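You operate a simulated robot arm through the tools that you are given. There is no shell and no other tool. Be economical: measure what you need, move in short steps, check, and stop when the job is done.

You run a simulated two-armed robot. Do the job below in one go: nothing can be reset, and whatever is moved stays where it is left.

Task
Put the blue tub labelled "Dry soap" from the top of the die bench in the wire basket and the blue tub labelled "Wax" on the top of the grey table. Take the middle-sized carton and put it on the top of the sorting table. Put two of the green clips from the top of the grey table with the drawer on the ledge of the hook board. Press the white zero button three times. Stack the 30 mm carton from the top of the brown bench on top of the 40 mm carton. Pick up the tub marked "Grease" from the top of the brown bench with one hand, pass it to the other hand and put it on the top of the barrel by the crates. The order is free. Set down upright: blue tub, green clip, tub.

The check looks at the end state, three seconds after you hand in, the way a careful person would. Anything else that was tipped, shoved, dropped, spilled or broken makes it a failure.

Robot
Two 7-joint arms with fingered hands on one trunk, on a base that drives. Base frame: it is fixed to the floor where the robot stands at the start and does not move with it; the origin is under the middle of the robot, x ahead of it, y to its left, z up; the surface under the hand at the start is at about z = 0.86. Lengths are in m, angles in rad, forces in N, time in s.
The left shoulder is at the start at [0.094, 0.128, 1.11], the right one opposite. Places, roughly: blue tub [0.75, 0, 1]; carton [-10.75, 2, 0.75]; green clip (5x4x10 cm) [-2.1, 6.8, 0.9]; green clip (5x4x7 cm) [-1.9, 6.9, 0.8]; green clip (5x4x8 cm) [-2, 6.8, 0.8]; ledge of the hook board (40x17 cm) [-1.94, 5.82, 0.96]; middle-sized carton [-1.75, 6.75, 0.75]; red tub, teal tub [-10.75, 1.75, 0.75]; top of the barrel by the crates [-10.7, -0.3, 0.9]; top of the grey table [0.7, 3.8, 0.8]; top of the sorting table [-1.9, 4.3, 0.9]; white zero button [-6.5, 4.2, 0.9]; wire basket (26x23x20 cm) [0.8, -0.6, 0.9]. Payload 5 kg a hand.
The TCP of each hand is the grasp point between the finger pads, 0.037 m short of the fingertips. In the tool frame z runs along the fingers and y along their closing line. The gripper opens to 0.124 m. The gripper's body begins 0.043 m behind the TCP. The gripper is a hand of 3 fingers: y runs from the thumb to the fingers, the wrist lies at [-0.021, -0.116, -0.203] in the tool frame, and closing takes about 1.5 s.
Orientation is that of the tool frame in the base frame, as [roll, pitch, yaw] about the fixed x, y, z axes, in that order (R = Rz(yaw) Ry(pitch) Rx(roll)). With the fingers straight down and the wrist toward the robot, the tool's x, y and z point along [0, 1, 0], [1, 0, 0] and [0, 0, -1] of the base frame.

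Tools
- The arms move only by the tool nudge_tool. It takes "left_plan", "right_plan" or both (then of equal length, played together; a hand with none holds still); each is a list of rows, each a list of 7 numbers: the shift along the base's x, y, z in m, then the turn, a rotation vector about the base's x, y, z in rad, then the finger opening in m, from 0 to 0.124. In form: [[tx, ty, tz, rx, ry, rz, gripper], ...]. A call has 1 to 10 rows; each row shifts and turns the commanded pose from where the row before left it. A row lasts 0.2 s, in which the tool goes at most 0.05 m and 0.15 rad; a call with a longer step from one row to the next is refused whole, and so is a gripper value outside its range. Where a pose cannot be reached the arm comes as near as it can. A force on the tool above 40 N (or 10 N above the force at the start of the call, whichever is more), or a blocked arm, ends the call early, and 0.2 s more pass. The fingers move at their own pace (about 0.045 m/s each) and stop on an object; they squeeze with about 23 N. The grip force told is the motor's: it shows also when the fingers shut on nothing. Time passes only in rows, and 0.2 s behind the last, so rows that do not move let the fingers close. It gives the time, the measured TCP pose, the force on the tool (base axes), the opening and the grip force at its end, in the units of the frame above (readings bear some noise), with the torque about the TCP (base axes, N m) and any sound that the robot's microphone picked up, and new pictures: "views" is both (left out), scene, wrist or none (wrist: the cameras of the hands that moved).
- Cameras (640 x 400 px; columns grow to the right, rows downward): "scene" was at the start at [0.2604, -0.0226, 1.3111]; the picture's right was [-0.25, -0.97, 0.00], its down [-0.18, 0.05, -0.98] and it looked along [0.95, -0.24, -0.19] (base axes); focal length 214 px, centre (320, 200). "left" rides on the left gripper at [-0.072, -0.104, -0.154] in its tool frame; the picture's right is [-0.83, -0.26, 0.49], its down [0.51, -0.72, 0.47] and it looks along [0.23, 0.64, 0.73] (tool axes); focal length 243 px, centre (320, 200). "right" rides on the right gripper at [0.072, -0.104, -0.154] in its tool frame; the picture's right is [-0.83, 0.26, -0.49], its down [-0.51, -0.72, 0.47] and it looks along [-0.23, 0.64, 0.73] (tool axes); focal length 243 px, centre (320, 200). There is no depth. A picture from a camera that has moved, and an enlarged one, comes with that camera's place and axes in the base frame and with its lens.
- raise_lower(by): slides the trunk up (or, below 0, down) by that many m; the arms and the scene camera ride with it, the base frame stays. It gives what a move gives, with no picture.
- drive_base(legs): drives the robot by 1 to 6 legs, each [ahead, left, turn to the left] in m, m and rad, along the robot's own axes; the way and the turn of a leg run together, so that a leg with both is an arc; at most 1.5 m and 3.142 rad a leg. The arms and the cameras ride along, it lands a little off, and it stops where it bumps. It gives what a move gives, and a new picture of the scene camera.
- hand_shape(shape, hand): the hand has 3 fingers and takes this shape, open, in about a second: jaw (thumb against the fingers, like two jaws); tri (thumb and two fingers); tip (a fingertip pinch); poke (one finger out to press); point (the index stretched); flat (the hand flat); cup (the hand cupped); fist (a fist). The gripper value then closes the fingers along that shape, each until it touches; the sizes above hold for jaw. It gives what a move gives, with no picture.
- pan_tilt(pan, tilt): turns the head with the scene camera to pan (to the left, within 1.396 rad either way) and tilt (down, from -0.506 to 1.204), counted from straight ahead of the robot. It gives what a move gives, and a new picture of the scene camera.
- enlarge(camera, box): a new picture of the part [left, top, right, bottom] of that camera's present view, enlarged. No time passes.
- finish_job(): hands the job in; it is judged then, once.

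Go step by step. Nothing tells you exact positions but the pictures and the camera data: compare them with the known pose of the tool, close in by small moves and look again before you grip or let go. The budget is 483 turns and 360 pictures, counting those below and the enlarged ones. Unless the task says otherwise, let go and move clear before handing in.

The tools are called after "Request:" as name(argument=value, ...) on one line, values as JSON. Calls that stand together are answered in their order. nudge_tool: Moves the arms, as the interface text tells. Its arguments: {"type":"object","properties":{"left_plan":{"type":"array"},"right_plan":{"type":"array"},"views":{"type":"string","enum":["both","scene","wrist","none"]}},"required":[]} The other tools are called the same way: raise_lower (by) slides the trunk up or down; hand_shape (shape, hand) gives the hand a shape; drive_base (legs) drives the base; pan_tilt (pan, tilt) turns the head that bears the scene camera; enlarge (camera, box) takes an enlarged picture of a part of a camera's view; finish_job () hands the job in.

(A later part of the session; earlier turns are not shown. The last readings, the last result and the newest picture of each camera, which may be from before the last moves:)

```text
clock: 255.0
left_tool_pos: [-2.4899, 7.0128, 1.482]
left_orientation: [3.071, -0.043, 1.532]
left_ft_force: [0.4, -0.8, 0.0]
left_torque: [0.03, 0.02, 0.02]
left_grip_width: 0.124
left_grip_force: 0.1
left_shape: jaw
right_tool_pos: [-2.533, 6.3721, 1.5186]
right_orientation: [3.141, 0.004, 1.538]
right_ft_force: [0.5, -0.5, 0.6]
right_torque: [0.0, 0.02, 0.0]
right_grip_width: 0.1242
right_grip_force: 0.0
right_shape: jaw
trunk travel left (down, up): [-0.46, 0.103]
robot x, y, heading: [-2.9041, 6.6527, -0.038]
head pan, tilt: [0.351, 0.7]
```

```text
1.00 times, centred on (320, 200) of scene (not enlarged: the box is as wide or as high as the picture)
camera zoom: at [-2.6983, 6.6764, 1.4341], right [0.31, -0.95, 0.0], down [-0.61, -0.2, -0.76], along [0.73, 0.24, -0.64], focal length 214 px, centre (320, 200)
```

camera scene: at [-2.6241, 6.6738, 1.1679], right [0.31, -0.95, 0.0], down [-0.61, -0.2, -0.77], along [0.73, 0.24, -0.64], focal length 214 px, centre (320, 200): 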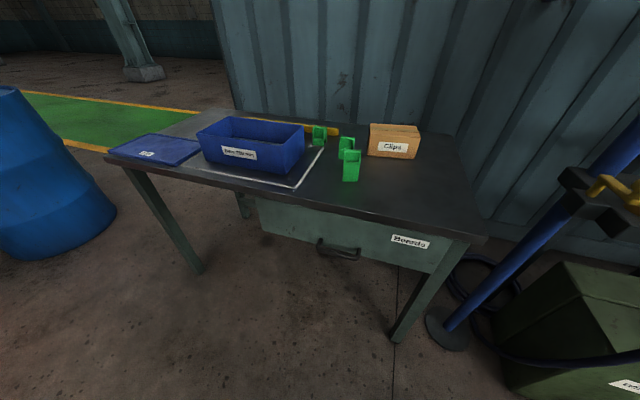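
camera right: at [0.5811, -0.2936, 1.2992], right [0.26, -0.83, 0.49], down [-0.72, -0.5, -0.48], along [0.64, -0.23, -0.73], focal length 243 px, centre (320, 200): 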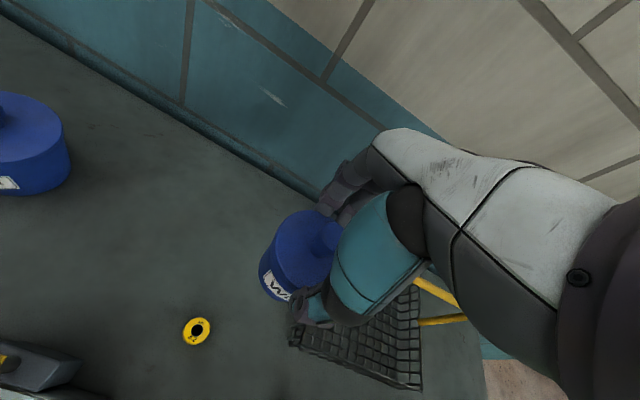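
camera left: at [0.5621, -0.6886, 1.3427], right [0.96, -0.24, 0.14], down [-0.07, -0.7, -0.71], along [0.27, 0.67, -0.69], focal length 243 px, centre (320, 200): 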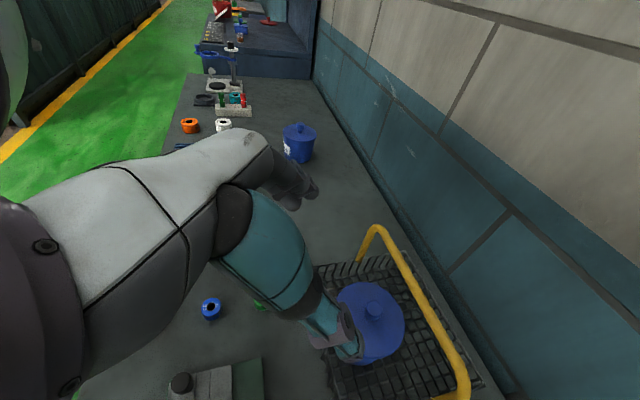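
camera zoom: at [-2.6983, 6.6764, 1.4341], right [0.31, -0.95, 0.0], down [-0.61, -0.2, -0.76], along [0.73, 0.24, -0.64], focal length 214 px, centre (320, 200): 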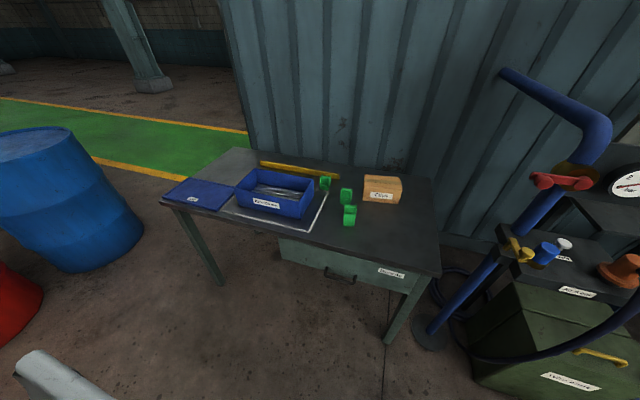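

Request:
enlarge(camera="scene", box=[300, 150, 420, 230])

Request:
enlarge(camera="scene", box=[160, 140, 340, 250])

```text
5.00 times, centred on (360, 190) of scene
camera zoom: at [-2.6983, 6.6764, 1.4341], right [0.31, -0.95, 0.0], down [-0.61, -0.2, -0.76], along [0.73, 0.24, -0.64], focal length 1072 px, centre (120, 250)
```

zoom: 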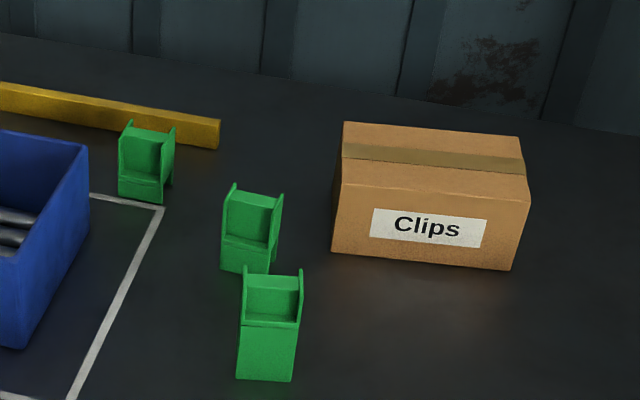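

```text
3.56 times, centred on (250, 195) of scene
camera zoom: at [-2.6983, 6.6764, 1.4341], right [0.31, -0.95, 0.0], down [-0.61, -0.2, -0.76], along [0.73, 0.24, -0.64], focal length 763 px, centre (569, 218)
```

zoom: 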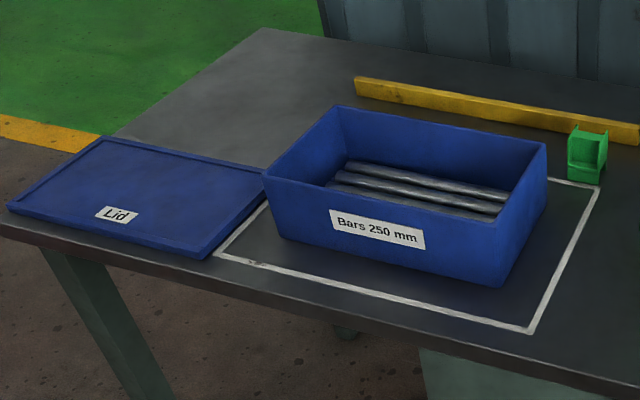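

Clips are at about (-2.09, 6.75), (-1.97, 6.79) and (-1.9, 6.91), with the carton centred at about (-1.87, 6.65) and the table at z≈0.81. I'll move into reach.

Request:
drive_base(legs=[[0.15, 0.13, 0.037]])

Request:
pan_tilt(pan=0.0, tilt=0.9)

Request:
enlarge(camera="scene", box=[220, 120, 420, 245])

```text
clock: 256.8
left_tool_pos: [-2.3537, 7.1507, 1.4855]
left_orientation: [3.069, -0.043, 1.571]
left_ft_force: [-0.7, -0.5, 0.0]
left_torque: [0.0, -0.03, 0.02]
left_grip_width: 0.1241
left_grip_force: 0.1
left_shape: jaw
right_tool_pos: [-2.3716, 6.5068, 1.5198]
right_orientation: [3.137, 0.003, 1.576]
right_ft_force: [0.1, -0.7, -0.1]
right_torque: [0.01, 0.0, 0.02]
right_grip_width: 0.1243
right_grip_force: 0.0
right_shape: jaw
trunk travel left (down, up): [-0.46, 0.103]
robot x, y, heading: [-2.7459, 6.7766, 0.005]
head pan, tilt: [0.351, 0.7]
camera scene: at [-2.5477, 6.8056, 1.4348], right [0.35, -0.94, 0.0], down [-0.6, -0.22, -0.77], along [0.72, 0.27, -0.64], focal length 214 px, centre (320, 200)
```

scene: 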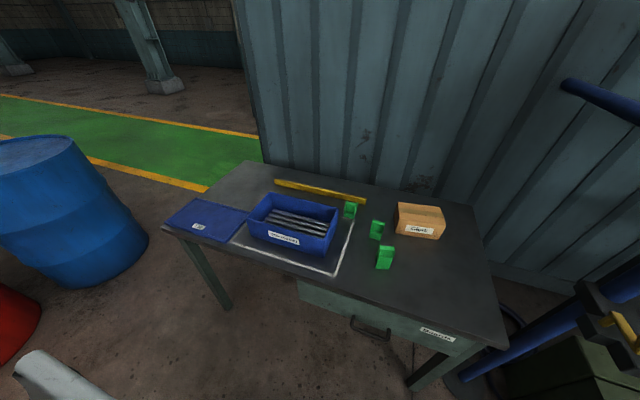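

```text
clock: 257.6
left_tool_pos: [-2.3501, 7.1527, 1.4825]
left_orientation: [3.07, -0.043, 1.571]
left_ft_force: [0.4, 0.0, -0.6]
left_torque: [0.0, -0.03, -0.02]
left_grip_width: 0.124
left_grip_force: 0.1
left_shape: jaw
right_tool_pos: [-2.3673, 6.5096, 1.5195]
right_orientation: [-3.14, 0.005, 1.575]
right_ft_force: [-0.2, 0.6, -0.9]
right_torque: [-0.05, 0.0, -0.02]
right_grip_width: 0.1239
right_grip_force: 0.1
right_shape: jaw
trunk travel left (down, up): [-0.46, 0.103]
robot x, y, heading: [-2.7467, 6.7762, 0.006]
head pan, tilt: [0.0, 0.901]
camera scene: at [-2.5487, 6.7792, 1.418], right [0.0, -1.0, 0.0], down [-0.78, 0.0, -0.62], along [0.62, 0.0, -0.78], focal length 214 px, centre (320, 200)
```

scene: 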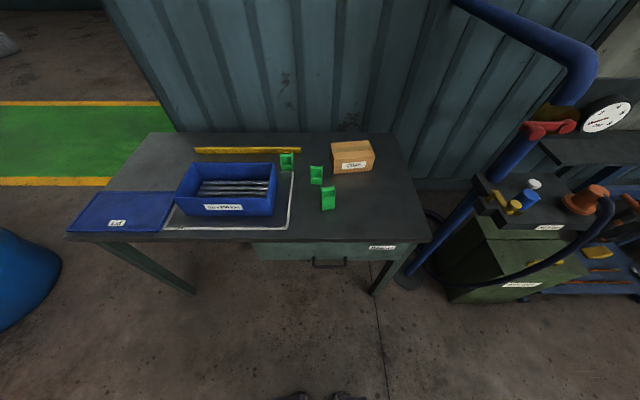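

```text
3.20 times, centred on (320, 182) of scene
camera zoom: at [-2.5487, 6.7792, 1.418], right [0.0, -1.0, 0.0], down [-0.78, 0.0, -0.62], along [0.62, 0.0, -0.78], focal length 686 px, centre (320, 256)
```

zoom: 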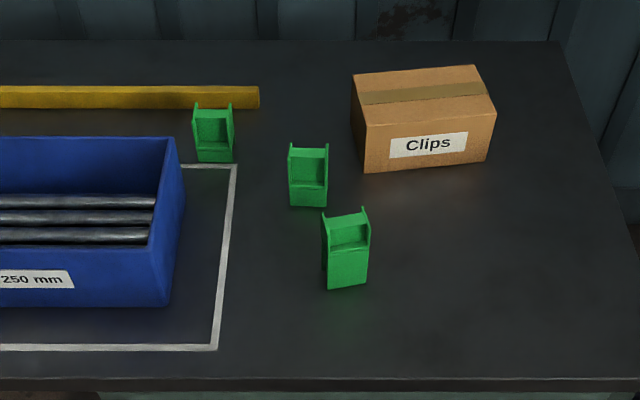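

The clips have side walls, so I'll grip them across y. I'll lower the trunk and turn the right hand's closing line to y.

Request:
raise_lower(by=-0.25)

Request:
nudge_tool(right_plan=[[0.04, 0, 0, 0, 0, -0.15, 0.124], [0.04, 0, 0, 0, 0, -0.15, 0.124], [0.04, 0, 0, 0, 0, -0.15, 0.124], [0, 0, 0, 0, 0, -0.15, 0.124], [0, 0, 0, 0, 0, -0.15, 0.124], [0, 0, 0, 0, 0, -0.15, 0.124], [0, 0, 0, 0, 0, -0.15, 0.124], [0, 0, 0, 0, 0, -0.15, 0.124], [0, 0, 0, 0, 0, -0.15, 0.124], [0, 0, 0, 0, 0, -0.05, 0.124]], views="wrist")

```text
clock: 260.2
left_tool_pos: [-2.351, 7.1528, 1.2329]
left_orientation: [3.072, -0.045, 1.57]
left_ft_force: [-0.6, -1.4, -1.0]
left_torque: [0.02, 0.02, -0.01]
left_grip_width: 0.124
left_grip_force: 0.2
left_shape: jaw
right_tool_pos: [-2.3684, 6.5093, 1.2692]
right_orientation: [3.141, 0.005, 1.577]
right_ft_force: [0.2, -0.1, -0.2]
right_torque: [-0.02, 0.0, -0.05]
right_grip_width: 0.1238
right_grip_force: 0.1
right_shape: jaw
trunk travel left (down, up): [-0.21, 0.353]
robot x, y, heading: [-2.7526, 6.7746, 0.006]
head pan, tilt: [0.0, 0.901]
```

```text
clock: 262.4
left_tool_pos: [-2.3509, 7.1518, 1.2326]
left_orientation: [3.071, -0.043, 1.571]
left_ft_force: [0.1, 0.2, -0.5]
left_torque: [0.03, 0.02, 0.01]
left_grip_width: 0.124
left_grip_force: 0.0
left_shape: jaw
right_tool_pos: [-2.2474, 6.5102, 1.2697]
right_orientation: [3.139, 0.005, 0.176]
right_ft_force: [0.6, -0.5, 0.6]
right_torque: [0.01, -0.01, 0.02]
right_grip_width: 0.124
right_grip_force: 0.1
right_shape: jaw
trunk travel left (down, up): [-0.21, 0.353]
robot x, y, heading: [-2.747, 6.7733, -0.0]
head pan, tilt: [0.0, 0.901]
camera right: at [-2.1941, 6.6245, 1.4235], right [-0.77, -0.4, 0.5], down [-0.63, 0.62, -0.47], along [-0.12, -0.67, -0.73], focal length 243 px, centre (320, 200)
```

right: 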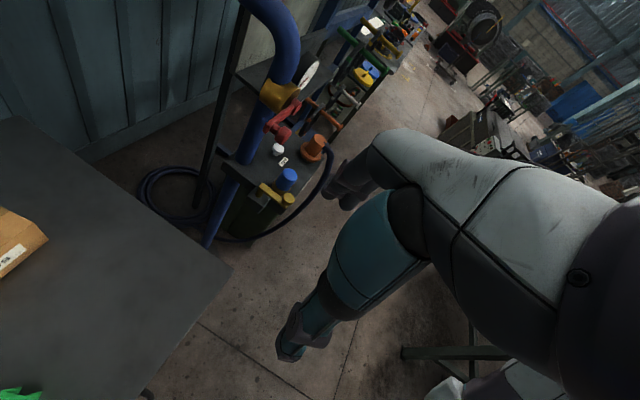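

Request:
nudge_tool(right_plan=[[0.02, 0.03, -0.02, 0, 0, 0, 0.124], [0.02, 0.03, -0.02, 0, 0, 0, 0.124], [0.02, 0.03, -0.02, 0, 0, 0, 0.124], [0.02, 0.03, -0.02, 0, 0, 0, 0.124], [0.02, 0.03, -0.02, 0, 0, 0, 0.124], [0.02, 0.03, -0.02, 0, 0, 0, 0.124], [0.02, 0.03, -0.02, 0, 0, 0, 0.124], [0.018, 0.034, -0.02, 0, 0, 0, 0.124], [0, 0, -0.04, 0, 0, 0, 0.09], [0, 0, 0, 0, 0, 0, 0.09]], views="both")

Request:
enlarge(camera="right", box=[160, 220, 400, 370])

Request:
enlarge(camera="scene", box=[240, 120, 440, 245])

```text
clock: 264.6
left_tool_pos: [-2.3523, 7.1536, 1.2332]
left_orientation: [3.069, -0.043, 1.572]
left_ft_force: [0.0, 0.0, -0.1]
left_torque: [0.02, -0.01, -0.02]
left_grip_width: 0.1242
left_grip_force: 0.0
left_shape: jaw
right_tool_pos: [-2.1272, 6.6358, 1.0309]
right_orientation: [3.14, 0.005, 0.177]
right_ft_force: [0.5, -0.3, 0.3]
right_torque: [0.03, 0.0, 0.03]
right_grip_width: 0.0905
right_grip_force: 0.0
right_shape: jaw
right hand out of reach, approached as far as the arm can: row 4, 5, 6, 7, 8
trunk travel left (down, up): [-0.21, 0.353]
robot x, y, heading: [-2.7487, 6.7783, 0.006]
head pan, tilt: [0.0, 0.901]
camera scene: at [-2.4756, 6.7787, 1.152], right [0.0, -1.0, 0.0], down [-0.78, 0.0, -0.62], along [0.62, 0.0, -0.78], focal length 214 px, centre (320, 200)
camera right: at [-2.0733, 6.7503, 1.1848], right [-0.77, -0.4, 0.5], down [-0.63, 0.62, -0.47], along [-0.12, -0.67, -0.73], focal length 243 px, centre (320, 200)
```

scene: 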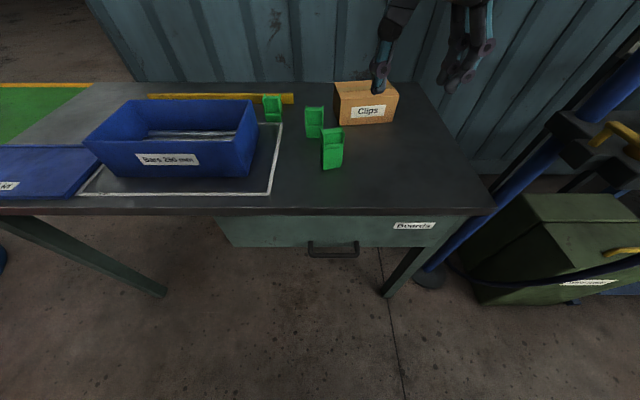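
right: 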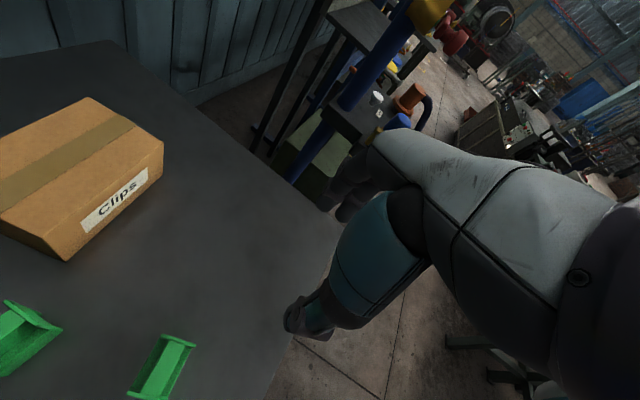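

```text
2.67 times, centred on (280, 295) of right
camera zoom: at [-2.0733, 6.7503, 1.1848], right [-0.77, -0.4, 0.5], down [-0.63, 0.62, -0.47], along [-0.12, -0.67, -0.73], focal length 647 px, centre (427, -53)
```

zoom: 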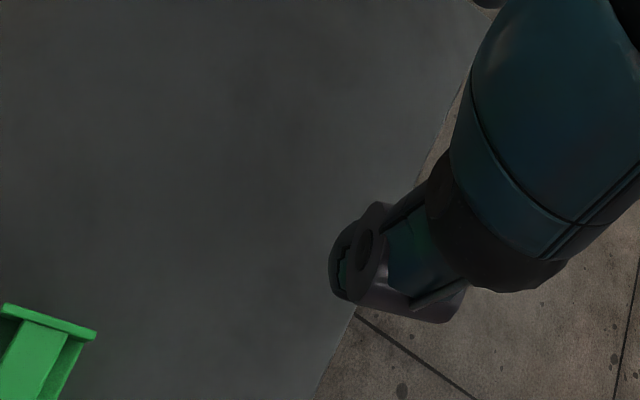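

```text
3.20 times, centred on (340, 182) of scene
camera zoom: at [-2.4756, 6.7787, 1.152], right [0.0, -1.0, 0.0], down [-0.78, 0.0, -0.62], along [0.62, 0.0, -0.78], focal length 686 px, centre (256, 256)
```

zoom: 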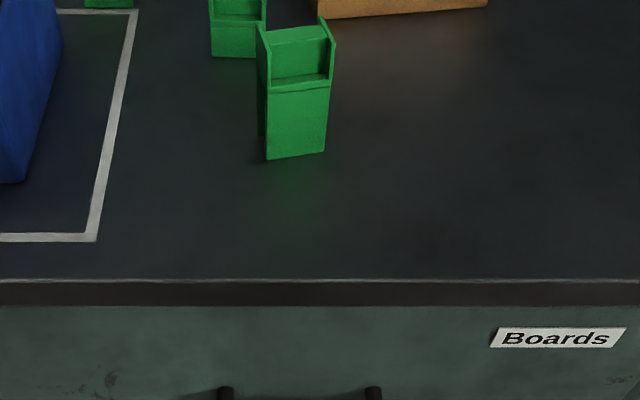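

The arm needs the clip more to its own side. I'll lift a bit and shift the base left 0.22 m.

Request:
nudge_tool(right_plan=[[0, 0, 0.045, 0, 0, 0, 0.09], [0, 0, 0.045, 0, 0, 0, 0.09]], views="none")

Request:
drive_base(legs=[[0, 0.24, 0]])

Request:
pan_tilt(pan=-0.3, tilt=0.7)

Request:
enlarge(camera="scene", box=[220, 120, 420, 245])

```text
clock: 265.2
left_tool_pos: [-2.3539, 7.1514, 1.2341]
left_orientation: [3.068, -0.043, 1.572]
left_ft_force: [-0.7, 0.9, 0.2]
left_torque: [-0.02, -0.04, -0.03]
left_grip_width: 0.124
left_grip_force: 0.0
left_shape: jaw
right_tool_pos: [-2.1316, 6.6212, 1.118]
right_orientation: [-3.14, -0.001, 0.178]
right_ft_force: [0.5, 0.6, 0.1]
right_torque: [0.01, -0.08, -0.01]
right_grip_width: 0.0904
right_grip_force: 0.1
right_shape: jaw
right hand out of reach, approached as far as the arm can: row 2
trunk travel left (down, up): [-0.21, 0.353]
robot x, y, heading: [-2.7486, 6.7814, 0.007]
head pan, tilt: [0.0, 0.901]
```

```text
clock: 267.9
left_tool_pos: [-2.3507, 7.3934, 1.2322]
left_orientation: [3.069, -0.043, 1.57]
left_ft_force: [-0.5, -0.3, 0.4]
left_torque: [0.0, 0.05, 0.01]
left_grip_width: 0.1239
left_grip_force: 0.0
left_shape: jaw
right_tool_pos: [-2.1305, 6.8613, 1.1156]
right_orientation: [-3.139, 0.002, 0.174]
right_ft_force: [-0.5, 0.3, 0.3]
right_torque: [0.01, 0.02, 0.01]
right_grip_width: 0.0905
right_grip_force: 0.0
right_shape: jaw
trunk travel left (down, up): [-0.21, 0.353]
robot x, y, heading: [-2.7453, 7.0194, 0.003]
head pan, tilt: [0.0, 0.901]
camera scene: at [-2.4754, 7.02, 1.1517], right [0.0, -1.0, 0.0], down [-0.78, 0.0, -0.62], along [0.62, 0.0, -0.78], focal length 214 px, centre (320, 200)
```

scene: 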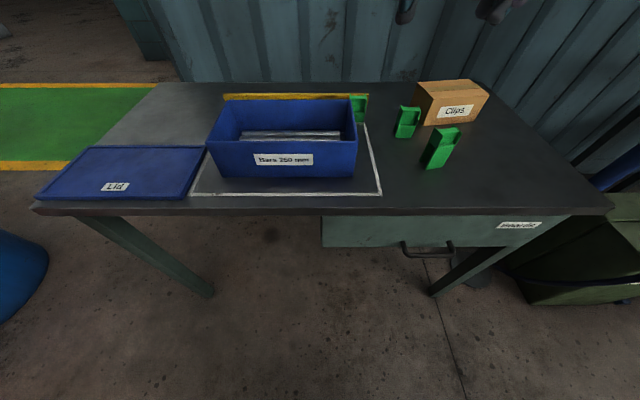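

```text
clock: 268.7
left_tool_pos: [-2.3504, 7.3924, 1.2327]
left_orientation: [3.069, -0.043, 1.571]
left_ft_force: [0.3, -0.2, 0.3]
left_torque: [-0.01, 0.03, 0.01]
left_grip_width: 0.1238
left_grip_force: 0.0
left_shape: jaw
right_tool_pos: [-2.1298, 6.8625, 1.1158]
right_orientation: [-3.137, 0.003, 0.174]
right_ft_force: [-0.3, 0.2, -0.2]
right_torque: [0.0, 0.02, -0.01]
right_grip_width: 0.0904
right_grip_force: 0.1
right_shape: jaw
trunk travel left (down, up): [-0.21, 0.353]
robot x, y, heading: [-2.7443, 7.0189, 0.003]
head pan, tilt: [-0.3, 0.7]
camera scene: at [-2.4697, 6.9951, 1.1678], right [-0.29, -0.96, 0.0], down [-0.62, 0.19, -0.76], along [0.73, -0.23, -0.64], focal length 214 px, centre (320, 200)
```

scene: 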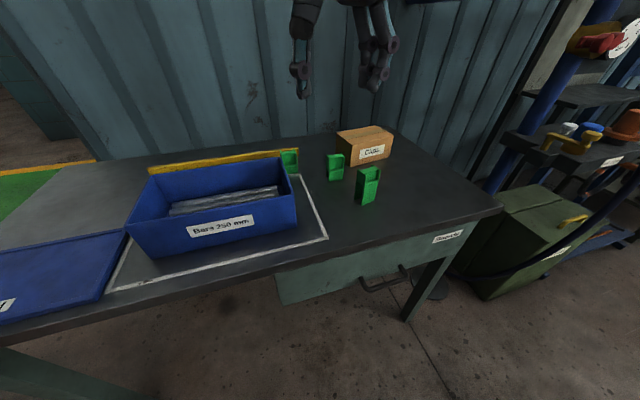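

```text
3.20 times, centred on (320, 182) of scene
camera zoom: at [-2.4697, 6.9951, 1.1678], right [-0.29, -0.96, 0.0], down [-0.62, 0.19, -0.76], along [0.73, -0.23, -0.64], focal length 686 px, centre (320, 256)
```

zoom: 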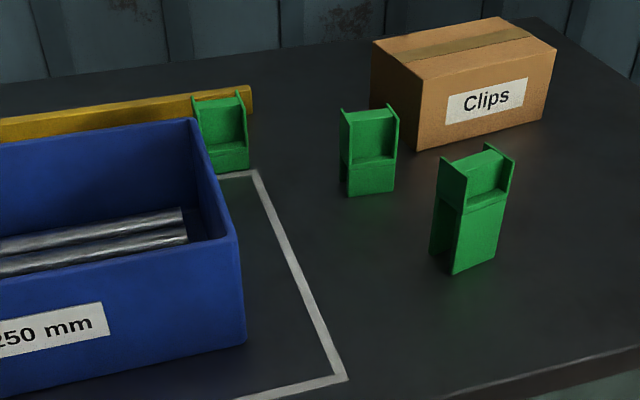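

Clip 1 is centred at about (-2.086, 6.761), 4 cm wide across y. I'll move the right hand above it.

Request:
nudge_tool(right_plan=[[0.015, -0.034, 0, 0, 0, 0, 0.08], [0.015, -0.034, 0, 0, 0, 0, 0.08], [0.014, -0.033, 0, 0, 0, 0, 0.08], [0, 0, -0.04, 0, 0, 0, 0.08], [0, 0, -0.04, 0, 0, 0, 0.08], [0, 0, -0.04, 0, 0, 0, 0.08], [0, 0, 0, 0, 0, 0, 0.08]], views="wrist")

Request:
enlarge(camera="scene", box=[280, 90, 440, 190])

Request:
enlarge(camera="right", box=[160, 220, 400, 370])

```text
clock: 270.3
left_tool_pos: [-2.3507, 7.393, 1.2337]
left_orientation: [3.07, -0.044, 1.569]
left_ft_force: [0.7, -0.2, 0.8]
left_torque: [0.01, 0.0, 0.01]
left_grip_width: 0.1239
left_grip_force: 0.1
left_shape: jaw
right_tool_pos: [-2.088, 6.7631, 0.9939]
right_orientation: [-3.139, -0.001, 0.178]
right_ft_force: [0.4, 0.0, 0.5]
right_torque: [0.0, 0.0, 0.02]
right_grip_width: 0.0803
right_grip_force: 0.1
right_shape: jaw
trunk travel left (down, up): [-0.21, 0.353]
robot x, y, heading: [-2.7534, 7.0202, -0.006]
head pan, tilt: [-0.3, 0.7]
camera right: at [-2.0336, 6.8774, 1.1508], right [-0.77, -0.4, 0.49], down [-0.63, 0.62, -0.47], along [-0.12, -0.67, -0.73], focal length 243 px, centre (320, 200)
```

right: 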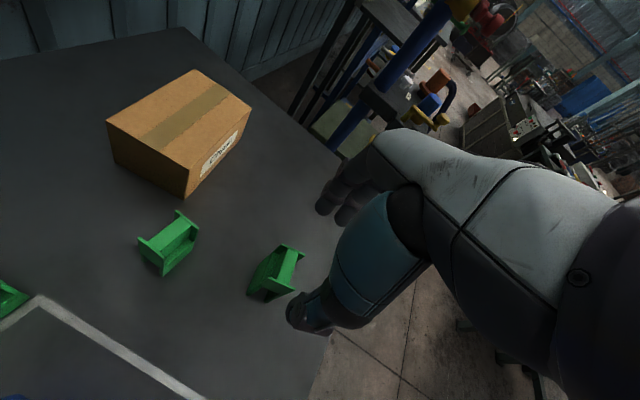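

```text
4.00 times, centred on (360, 140) of scene
camera zoom: at [-2.4703, 6.9953, 1.1681], right [-0.3, -0.96, 0.0], down [-0.61, 0.19, -0.77], along [0.73, -0.23, -0.64], focal length 858 px, centre (160, 440)
```

zoom: 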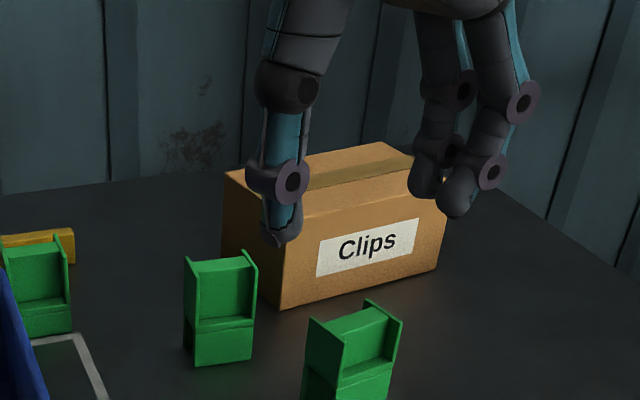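

```text
2.67 times, centred on (280, 295) of right
camera zoom: at [-2.0336, 6.8774, 1.1508], right [-0.77, -0.4, 0.49], down [-0.63, 0.62, -0.47], along [-0.12, -0.67, -0.73], focal length 647 px, centre (427, -53)
```

zoom: 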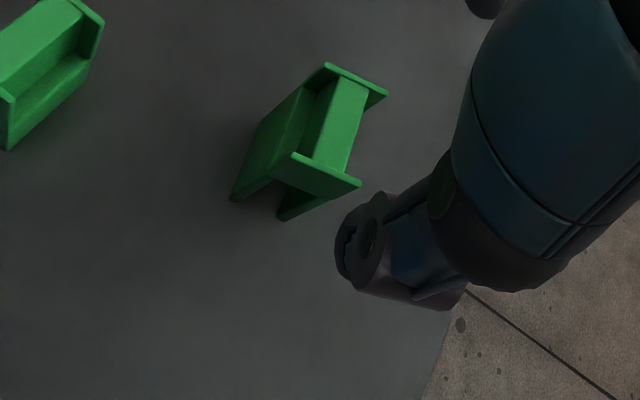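

Aligned; I'll descend and grip.

Request:
nudge_tool(right_plan=[[0.004, -0.002, -0.025, 0, 0, 0, 0.08], [0, 0, -0.025, 0, 0, 0, 0.08], [0, 0, -0.025, 0, 0, 0, 0.08], [0, 0, -0.022, 0, 0, 0, 0.08], [0, 0, 0, 0, 0, 0, 0.06], [0, 0, 0, 0, 0, 0, 0.04], [0, 0, 0, 0, 0, 0, 0.02], [0, 0, 0, 0, 0, 0, 0.02], [0, 0, 0, 0, 0, 0, 0.02]], views="wrist")

Request:
enlarge(camera="scene", box=[280, 90, 440, 220])

```text
clock: 272.3
left_tool_pos: [-2.3492, 7.3919, 1.2325]
left_orientation: [3.07, -0.043, 1.568]
left_ft_force: [0.0, 0.5, -0.1]
left_torque: [0.01, -0.01, -0.03]
left_grip_width: 0.1241
left_grip_force: 0.1
left_shape: jaw
right_tool_pos: [-2.0824, 6.7606, 0.8984]
right_orientation: [-3.138, 0.002, 0.176]
right_ft_force: [-0.2, 0.3, -0.4]
right_torque: [-0.01, 0.0, -0.02]
right_grip_width: 0.0392
right_grip_force: 22.9
right_shape: jaw
trunk travel left (down, up): [-0.21, 0.353]
robot x, y, heading: [-2.7486, 7.0229, -0.002]
head pan, tilt: [-0.3, 0.7]
camera right: at [-2.028, 6.8741, 1.0532], right [-0.77, -0.4, 0.49], down [-0.63, 0.62, -0.47], along [-0.12, -0.67, -0.73], focal length 243 px, centre (320, 200)
```

right: 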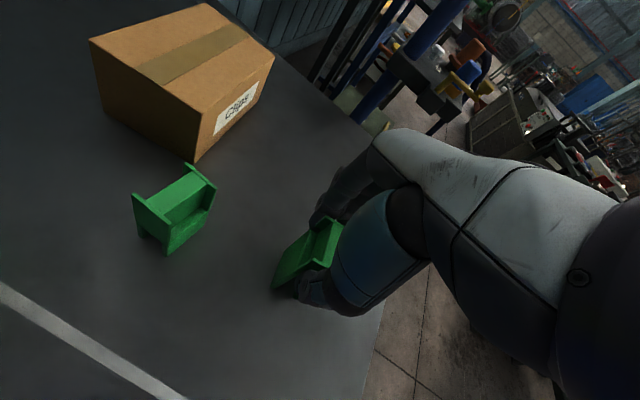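

```text
3.08 times, centred on (360, 155) of scene
camera zoom: at [-2.4698, 6.9951, 1.1679], right [-0.3, -0.96, 0.0], down [-0.62, 0.19, -0.76], along [0.73, -0.23, -0.64], focal length 660 px, centre (197, 338)
```

zoom: 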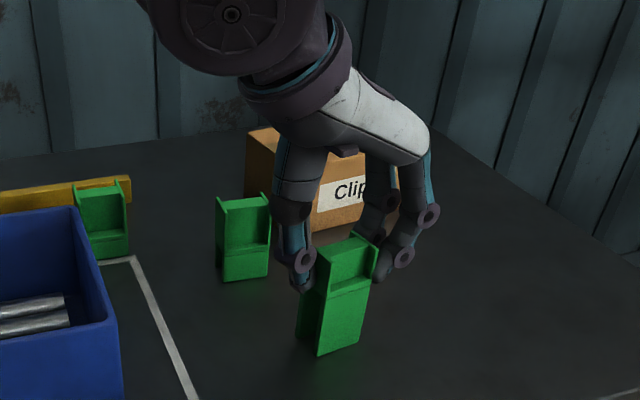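

Gripped at 0.039. I'll lift and retract it, and move the base right so the left hand can reach the second clip.

Request:
nudge_tool(right_plan=[[0, 0, 0.02, 0, 0, 0, 0.02], [0, 0, 0.04, 0, 0, 0, 0.02], [0, 0, 0.045, 0, 0, 0, 0.02], [0, 0, 0.045, 0, 0, 0, 0.02], [-0.02, 0, 0.04, 0, 0, 0, 0.02], [-0.04, -0.02, 0, 0, 0, 0, 0.02], [-0.04, -0.02, 0, 0, 0, 0, 0.02], [-0.04, -0.02, 0, 0, 0, 0, 0.02], [-0.03, 0, 0, 0, 0, 0, 0.02]], left_plan=[[0, 0, 0, 0, 0, 0.15, 0.09], [0, 0, 0, 0, 0, 0.15, 0.09], [0, 0, 0, 0, 0, 0.15, 0.09], [0, 0, 0, 0, 0, 0.15, 0.09], [0, 0, 0, 0, 0, 0.15, 0.09], [0, 0, 0, 0, 0, 0.15, 0.09], [0, 0, 0, 0, 0, 0.15, 0.09], [0, 0, 0, 0, 0, 0.15, 0.09], [0, 0, 0, 0, 0, 0.15, 0.09]], views="scene")

```text
clock: 274.3
left_tool_pos: [-2.1059, 7.4608, 0.9652]
left_orientation: [3.073, -0.04, 2.919]
left_ft_force: [-0.3, 0.5, -0.2]
left_torque: [0.02, -0.02, -0.02]
left_grip_width: 0.0905
left_grip_force: 0.1
left_shape: jaw
left hand out of reach, approached as far as the arm can: row 1, 2, 3, 4, 5, 6, 7, 8, 9
right_tool_pos: [-2.2535, 6.6994, 1.0884]
right_orientation: [-3.139, 0.002, 0.176]
right_ft_force: [-0.4, 0.9, 0.1]
right_torque: [-0.02, -0.01, 0.01]
right_grip_width: 0.039
right_grip_force: 22.7
right_shape: jaw
trunk travel left (down, up): [-0.21, 0.353]
robot x, y, heading: [-2.7494, 7.0157, 0.001]
head pan, tilt: [-0.3, 0.7]
camera scene: at [-2.4697, 6.995, 1.1679], right [-0.3, -0.96, 0.0], down [-0.62, 0.19, -0.76], along [0.73, -0.23, -0.64], focal length 214 px, centre (320, 200)
```

scene: 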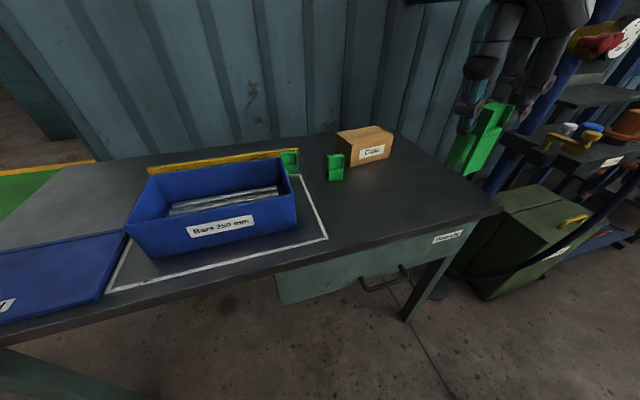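

The left hand drifted low while turning, so I'll raise it and check its view.

Request:
nudge_tool(left_plan=[[0, 0, 0.04, 0, 0, 0, 0.09], [0, 0, 0.04, 0, 0, 0, 0.09], [0, 0, 0.04, 0, 0, 0, 0.09], [-0.01, 0, 0.04, 0, 0, 0, 0.09], [0, 0, 0, 0, 0, 0.1, 0.09], [0, 0, 0, 0, 0, 0.1, 0.09]], views="wrist")

```text
clock: 275.7
left_tool_pos: [-2.0065, 7.4769, 1.0237]
left_orientation: [3.071, -0.041, 3.117]
left_ft_force: [0.0, 0.0, 0.8]
left_torque: [0.02, -0.02, 0.01]
left_grip_width: 0.0901
left_grip_force: 0.1
left_shape: jaw
left hand out of reach, approached as far as the arm can: row 1, 2, 3, 4, 5, 6
right_tool_pos: [-2.2534, 6.6997, 1.087]
right_orientation: [-3.139, 0.0, 0.174]
right_ft_force: [-0.6, -0.8, -0.4]
right_torque: [-0.04, 0.04, -0.01]
right_grip_width: 0.0391
right_grip_force: 22.8
right_shape: jaw
trunk travel left (down, up): [-0.21, 0.353]
robot x, y, heading: [-2.749, 7.02, 0.001]
head pan, tilt: [-0.3, 0.7]
camera left: at [-1.9299, 7.36, 1.1662], right [0.8, -0.25, -0.54], down [-0.55, -0.67, -0.5], along [-0.24, 0.7, -0.68], focal length 243 px, centre (320, 200)
```

left: 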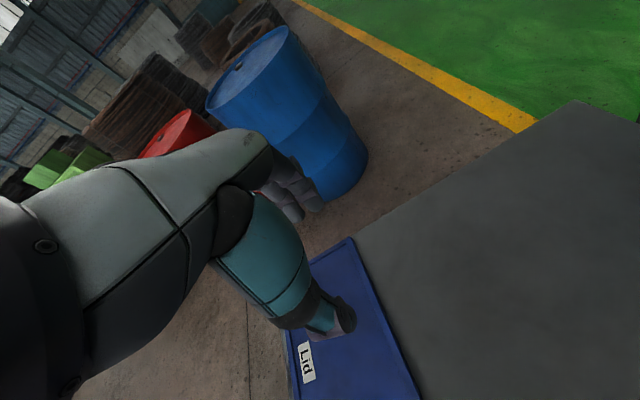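

I'll pull the right hand well back, then shift the base right 0.42 m.

Request:
nudge_tool(right_plan=[[-0.04, 0, 0.01, 0, 0, 0, 0.02], [-0.04, 0, 0.01, 0, 0, 0, 0.02], [-0.04, 0, 0.01, 0, 0, 0, 0.02], [-0.04, 0, 0.01, 0, 0, 0, 0.02], [0, 0, 0, 0, 0, 0, 0.02]], views="none")

Request:
drive_base(legs=[[0, -0.42, 0]])

Request:
pan_tilt(pan=-0.1, tilt=0.6)

```text
clock: 276.9
left_tool_pos: [-2.0052, 7.4779, 1.0201]
left_orientation: [3.072, -0.043, 3.115]
left_ft_force: [-0.2, -0.8, -0.3]
left_torque: [0.0, 0.03, 0.01]
left_grip_width: 0.0906
left_grip_force: 0.1
left_shape: jaw
right_tool_pos: [-2.4106, 6.7019, 1.1274]
right_orientation: [-3.137, 0.004, 0.177]
right_ft_force: [0.3, -0.5, 0.3]
right_torque: [0.02, 0.05, 0.03]
right_grip_width: 0.0389
right_grip_force: 22.8
right_shape: jaw
trunk travel left (down, up): [-0.21, 0.353]
robot x, y, heading: [-2.7485, 7.021, -0.003]
head pan, tilt: [-0.3, 0.7]
```

```text
clock: 281.1
left_tool_pos: [-2.0083, 7.0616, 1.0239]
left_orientation: [3.074, -0.042, 3.116]
left_ft_force: [0.2, -0.2, -0.1]
left_torque: [-0.02, -0.01, -0.01]
left_grip_width: 0.0904
left_grip_force: 0.1
left_shape: jaw
right_tool_pos: [-2.4107, 6.2851, 1.1298]
right_orientation: [-3.138, 0.001, 0.175]
right_ft_force: [1.2, 0.3, -0.5]
right_torque: [0.0, 0.02, 0.01]
right_grip_width: 0.039
right_grip_force: 23.1
right_shape: jaw
trunk travel left (down, up): [-0.21, 0.353]
robot x, y, heading: [-2.7461, 6.6042, 0.006]
head pan, tilt: [-0.3, 0.7]
camera scene: at [-2.4693, 6.5787, 1.1679], right [-0.29, -0.96, 0.0], down [-0.62, 0.19, -0.76], along [0.73, -0.23, -0.64], focal length 214 px, centre (320, 200)
```

scene: 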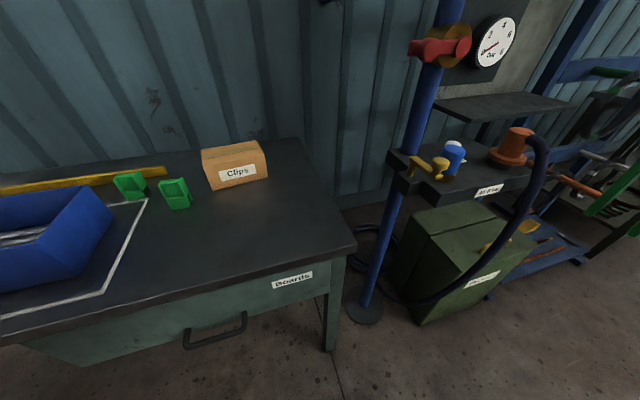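

```text
clock: 281.9
left_tool_pos: [-2.0074, 7.0618, 1.0221]
left_orientation: [3.074, -0.041, 3.116]
left_ft_force: [-0.2, -0.6, 0.6]
left_torque: [-0.01, 0.0, 0.01]
left_grip_width: 0.0903
left_grip_force: 0.1
left_shape: jaw
right_tool_pos: [-2.4109, 6.2857, 1.1294]
right_orientation: [-3.137, 0.002, 0.177]
right_ft_force: [0.9, -0.1, -1.0]
right_torque: [0.04, -0.02, 0.01]
right_grip_width: 0.0389
right_grip_force: 23.4
right_shape: jaw
trunk travel left (down, up): [-0.21, 0.353]
robot x, y, heading: [-2.7498, 6.6003, 0.006]
head pan, tilt: [-0.099, 0.6]
camera scene: at [-2.4626, 6.5948, 1.1765], right [-0.1, -1.0, 0.0], down [-0.56, 0.06, -0.82], along [0.82, -0.08, -0.57], focal length 214 px, centre (320, 200)
```

scene: 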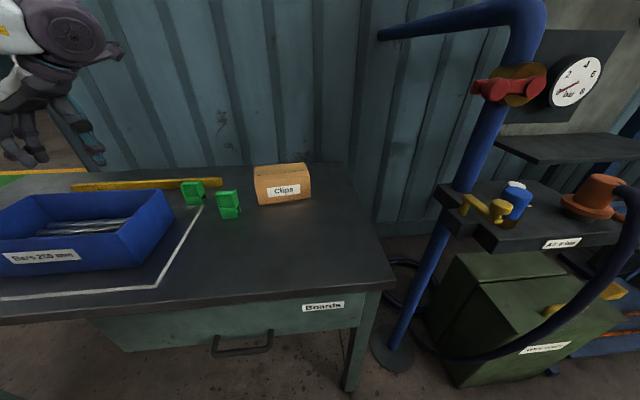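

I'll level the left hand, match clip 2's yaw, and move over it.

Request:
nudge_tool(left_plan=[[0, 0, 0.01, -0.0675, -0.041, -0.055, 0.08], [0.008, -0.045, 0, 0, 0, 0, 0.08], [0.008, -0.045, 0, 0, 0, 0, 0.08], [0.008, -0.045, 0, 0, 0, 0, 0.08], [0.008, -0.045, 0, 0, 0, 0, 0.08], [0.008, -0.045, 0, 0, 0, 0, 0.08], [0, -0.038, 0, 0, 0, 0, 0.08], [0, 0, 0, 0, 0, 0, 0.08]], views="both")

Request:
enlarge(camera="left", box=[220, 220, 460, 370])

Request:
enlarge(camera="scene", box=[160, 120, 340, 240])

```text
clock: 283.7
left_tool_pos: [-1.9665, 6.8006, 1.0327]
left_orientation: [3.139, 0.004, 3.06]
left_ft_force: [0.6, 0.2, -0.4]
left_torque: [-0.02, 0.0, 0.01]
left_grip_width: 0.0801
left_grip_force: 0.1
left_shape: jaw
right_tool_pos: [-2.4091, 6.2861, 1.13]
right_orientation: [-3.141, 0.002, 0.176]
right_ft_force: [0.3, -0.1, -0.3]
right_torque: [0.0, 0.01, -0.01]
right_grip_width: 0.0392
right_grip_force: 23.4
right_shape: jaw
trunk travel left (down, up): [-0.21, 0.353]
robot x, y, heading: [-2.7516, 6.6019, 0.005]
head pan, tilt: [-0.099, 0.6]
camera scene: at [-2.4627, 6.5961, 1.1766], right [-0.1, -1.0, 0.0], down [-0.56, 0.05, -0.83], along [0.82, -0.08, -0.56], focal length 214 px, centre (320, 200)
camera left: at [-1.9014, 6.6894, 1.1872], right [0.81, -0.33, -0.49], down [-0.56, -0.68, -0.47], along [-0.18, 0.66, -0.73], focal length 243 px, centre (320, 200)
```

scene: 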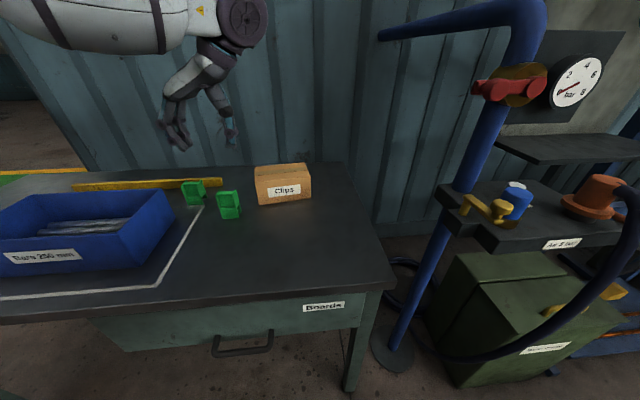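
left: 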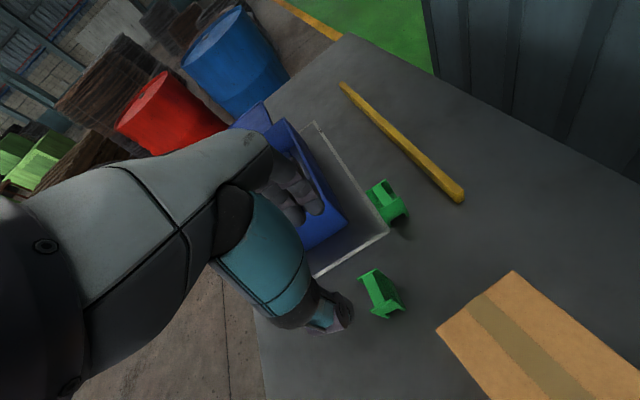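

```text
2.67 times, centred on (340, 295) of left
camera zoom: at [-1.9014, 6.6894, 1.1872], right [0.81, -0.33, -0.49], down [-0.56, -0.68, -0.47], along [-0.18, 0.66, -0.73], focal length 647 px, centre (267, -53)
```

zoom: 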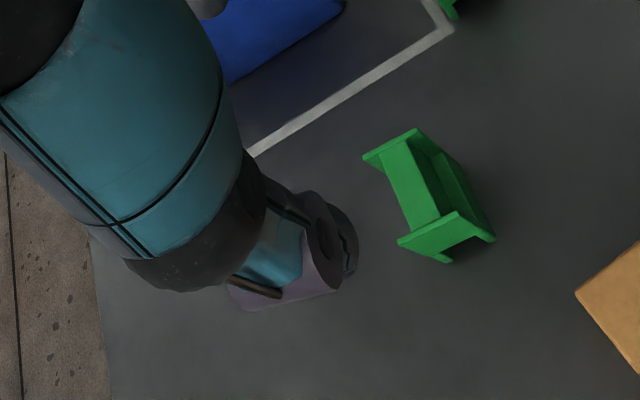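

```text
3.33 times, centred on (250, 180) of scene
camera zoom: at [-2.4627, 6.5961, 1.1766], right [-0.1, -1.0, 0.0], down [-0.56, 0.05, -0.83], along [0.82, -0.08, -0.56], focal length 715 px, centre (553, 267)
```

zoom: 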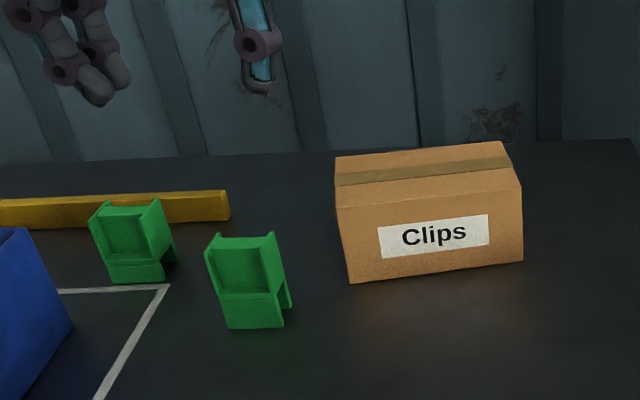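

Small correction in y, then I'll descend and grip clip 2.

Request:
nudge_tool(left_plan=[[0.002, -0.01, -0.035, 0, 0, 0.04, 0.08], [0, 0, -0.035, 0, 0, 0, 0.08], [0, 0, -0.03, 0, 0, 0, 0.08], [0, 0, -0.03, 0, 0, 0, 0.08], [0, 0, -0.025, 0, 0, 0, 0.08], [0, 0, 0, 0, 0, 0, 0.05], [0, 0, 0, 0, 0, 0, 0.03], [0, 0, 0, 0, 0, 0, 0.02], [0, 0, 0, 0, 0, 0, 0.02], [0, 0, 0, 0, 0, 0, 0.02]], views="wrist")

Request:
enlarge(camera="scene", box=[160, 120, 340, 240])

```text
clock: 285.9
left_tool_pos: [-1.9672, 6.7882, 0.8781]
left_orientation: [3.137, 0.002, 3.099]
left_ft_force: [-0.3, -0.2, 0.6]
left_torque: [-0.02, 0.02, 0.01]
left_grip_width: 0.0293
left_grip_force: 23.4
left_shape: jaw
right_tool_pos: [-2.4111, 6.2862, 1.1299]
right_orientation: [-3.138, 0.002, 0.176]
right_ft_force: [0.1, 0.5, 0.1]
right_torque: [-0.05, -0.01, 0.03]
right_grip_width: 0.0392
right_grip_force: 23.2
right_shape: jaw
trunk travel left (down, up): [-0.21, 0.353]
robot x, y, heading: [-2.7451, 6.6024, 0.003]
head pan, tilt: [-0.099, 0.6]
camera left: at [-1.8981, 6.6795, 1.0319], right [0.82, -0.29, -0.49], down [-0.53, -0.7, -0.48], along [-0.2, 0.65, -0.73], focal length 243 px, centre (320, 200)
```

left: 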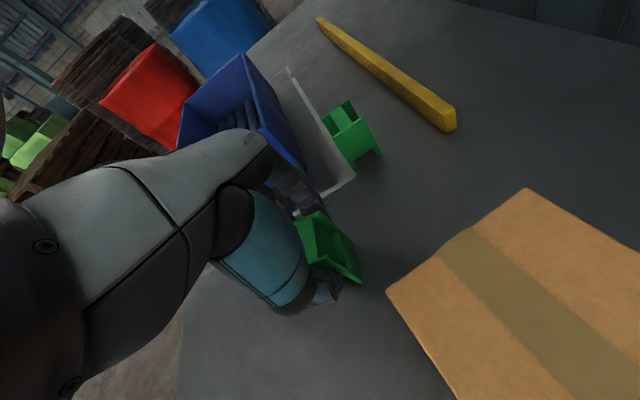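

```text
3.33 times, centred on (250, 180) of scene
camera zoom: at [-2.4626, 6.5949, 1.1765], right [-0.1, -1.0, 0.0], down [-0.56, 0.06, -0.83], along [0.82, -0.08, -0.56], focal length 715 px, centre (553, 267)
```

zoom: 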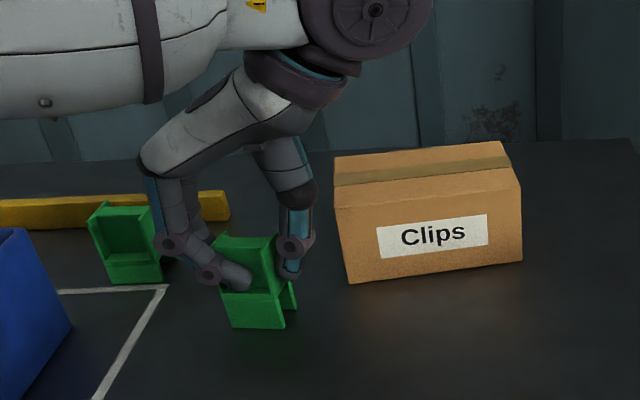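

The grip reads narrower than the clip's 4 cm, because one finger went into the front recess. I'll open, shift forward 1.2 cm and regrip.

Request:
nudge_tool(left_plan=[[0, 0, 0, 0, 0, 0, 0.08], [0, 0, 0, 0, 0, 0, 0.08], [0, 0, 0, 0, 0, 0, 0.08], [0, 0, 0, 0, 0, 0, 0.08]], views="none")

Request:
enlarge(camera="scene", box=[190, 140, 280, 230])

Request:
enlarge(camera="left", box=[270, 180, 390, 300])

```text
clock: 286.9
left_tool_pos: [-1.9668, 6.7874, 0.8787]
left_orientation: [3.138, 0.005, 3.1]
left_ft_force: [-0.2, 0.4, -0.2]
left_torque: [-0.02, -0.01, 0.01]
left_grip_width: 0.0796
left_grip_force: 0.1
left_shape: jaw
right_tool_pos: [-2.4096, 6.2849, 1.1296]
right_orientation: [-3.139, 0.002, 0.174]
right_ft_force: [0.6, -0.9, -0.6]
right_torque: [0.0, 0.02, 0.0]
right_grip_width: 0.039
right_grip_force: 22.7
right_shape: jaw
trunk travel left (down, up): [-0.21, 0.353]
robot x, y, heading: [-2.7484, 6.6022, -0.0]
head pan, tilt: [-0.099, 0.6]
```

```text
4.44 times, centred on (235, 185) of scene
camera zoom: at [-2.4626, 6.5949, 1.1765], right [-0.1, -1.0, 0.0], down [-0.56, 0.06, -0.83], along [0.82, -0.08, -0.56], focal length 953 px, centre (698, 267)
```

zoom: 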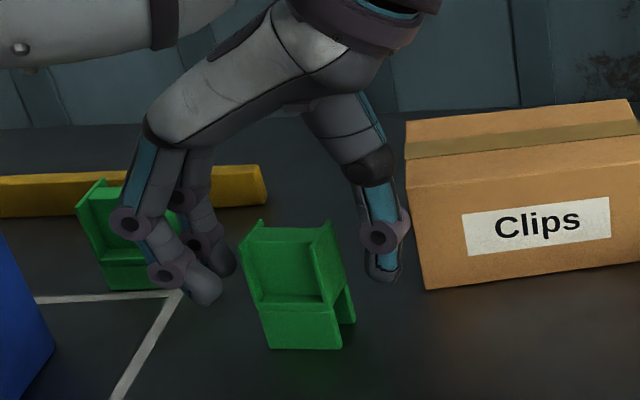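

```text
3.33 times, centred on (330, 240) of left
camera zoom: at [-1.8981, 6.6795, 1.0319], right [0.82, -0.29, -0.49], down [-0.53, -0.7, -0.48], along [-0.2, 0.65, -0.73], focal length 809 px, centre (287, 67)
```

zoom: 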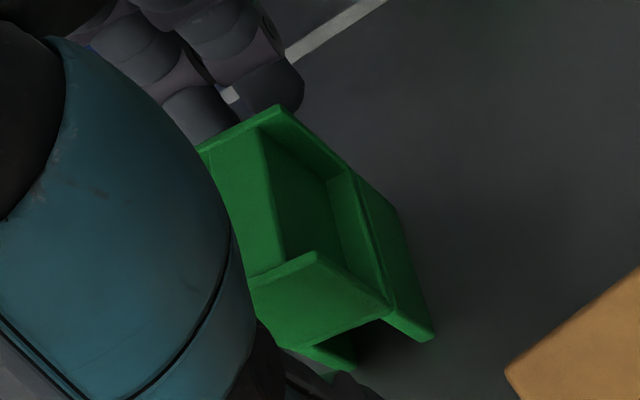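

Request:
nudge_tool(left_plan=[[0.008, 0.003, 0, 0, 0, 0, 0.08], [0.007, 0.002, 0, 0, 0, 0, 0.08], [0, 0, 0, 0, 0, 0, 0.05], [0, 0, 0, 0, 0, 0, 0.03], [0, 0, 0, 0, 0, 0, 0.02], [0, 0, 0, 0, 0, 0, 0.02], [0, 0, 0, 0, 0, 0, 0.02]], views="none")

Request:
enlarge(camera="scene", box=[190, 140, 280, 230])

Request:
enlarge(camera="left", box=[270, 180, 390, 300])

```text
clock: 288.5
left_tool_pos: [-1.9536, 6.7938, 0.8781]
left_orientation: [3.138, 0.004, 3.101]
left_ft_force: [0.2, 0.9, -0.2]
left_torque: [0.01, 0.0, 0.02]
left_grip_width: 0.0
left_grip_force: 4.5
left_shape: jaw
right_tool_pos: [-2.4107, 6.2846, 1.1299]
right_orientation: [-3.138, 0.001, 0.176]
right_ft_force: [0.9, 0.0, -0.6]
right_torque: [-0.01, 0.0, 0.01]
right_grip_width: 0.0391
right_grip_force: 22.6
right_shape: jaw
trunk travel left (down, up): [-0.21, 0.353]
robot x, y, heading: [-2.7467, 6.6053, 0.006]
head pan, tilt: [-0.099, 0.6]
```

```text
4.44 times, centred on (235, 185) of scene
camera zoom: at [-2.4626, 6.5949, 1.1765], right [-0.1, -1.0, 0.0], down [-0.56, 0.06, -0.83], along [0.82, -0.08, -0.56], focal length 953 px, centre (698, 267)
```

zoom: 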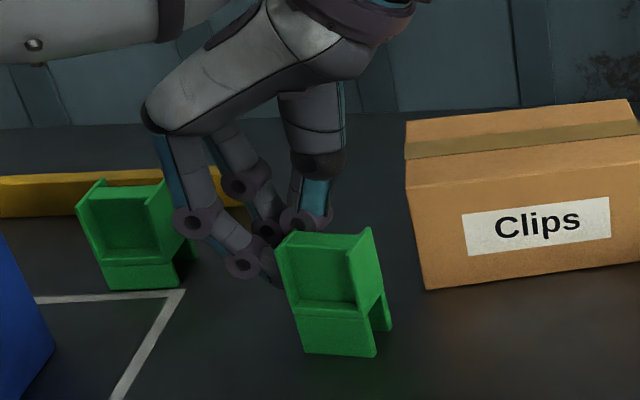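

```text
3.33 times, centred on (330, 240) of left
camera zoom: at [-1.8833, 6.6855, 1.0322], right [0.82, -0.29, -0.49], down [-0.53, -0.7, -0.48], along [-0.2, 0.65, -0.73], focal length 809 px, centre (287, 67)
```

zoom: 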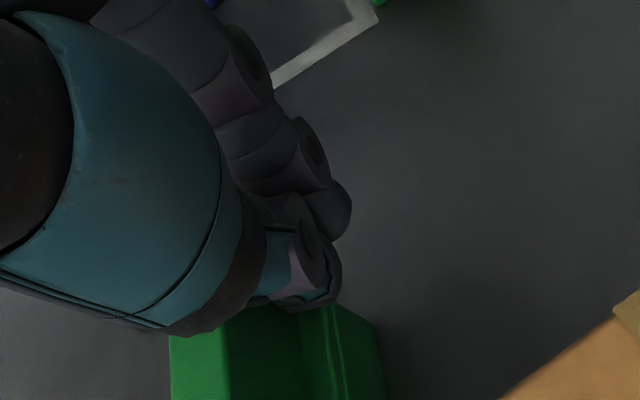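

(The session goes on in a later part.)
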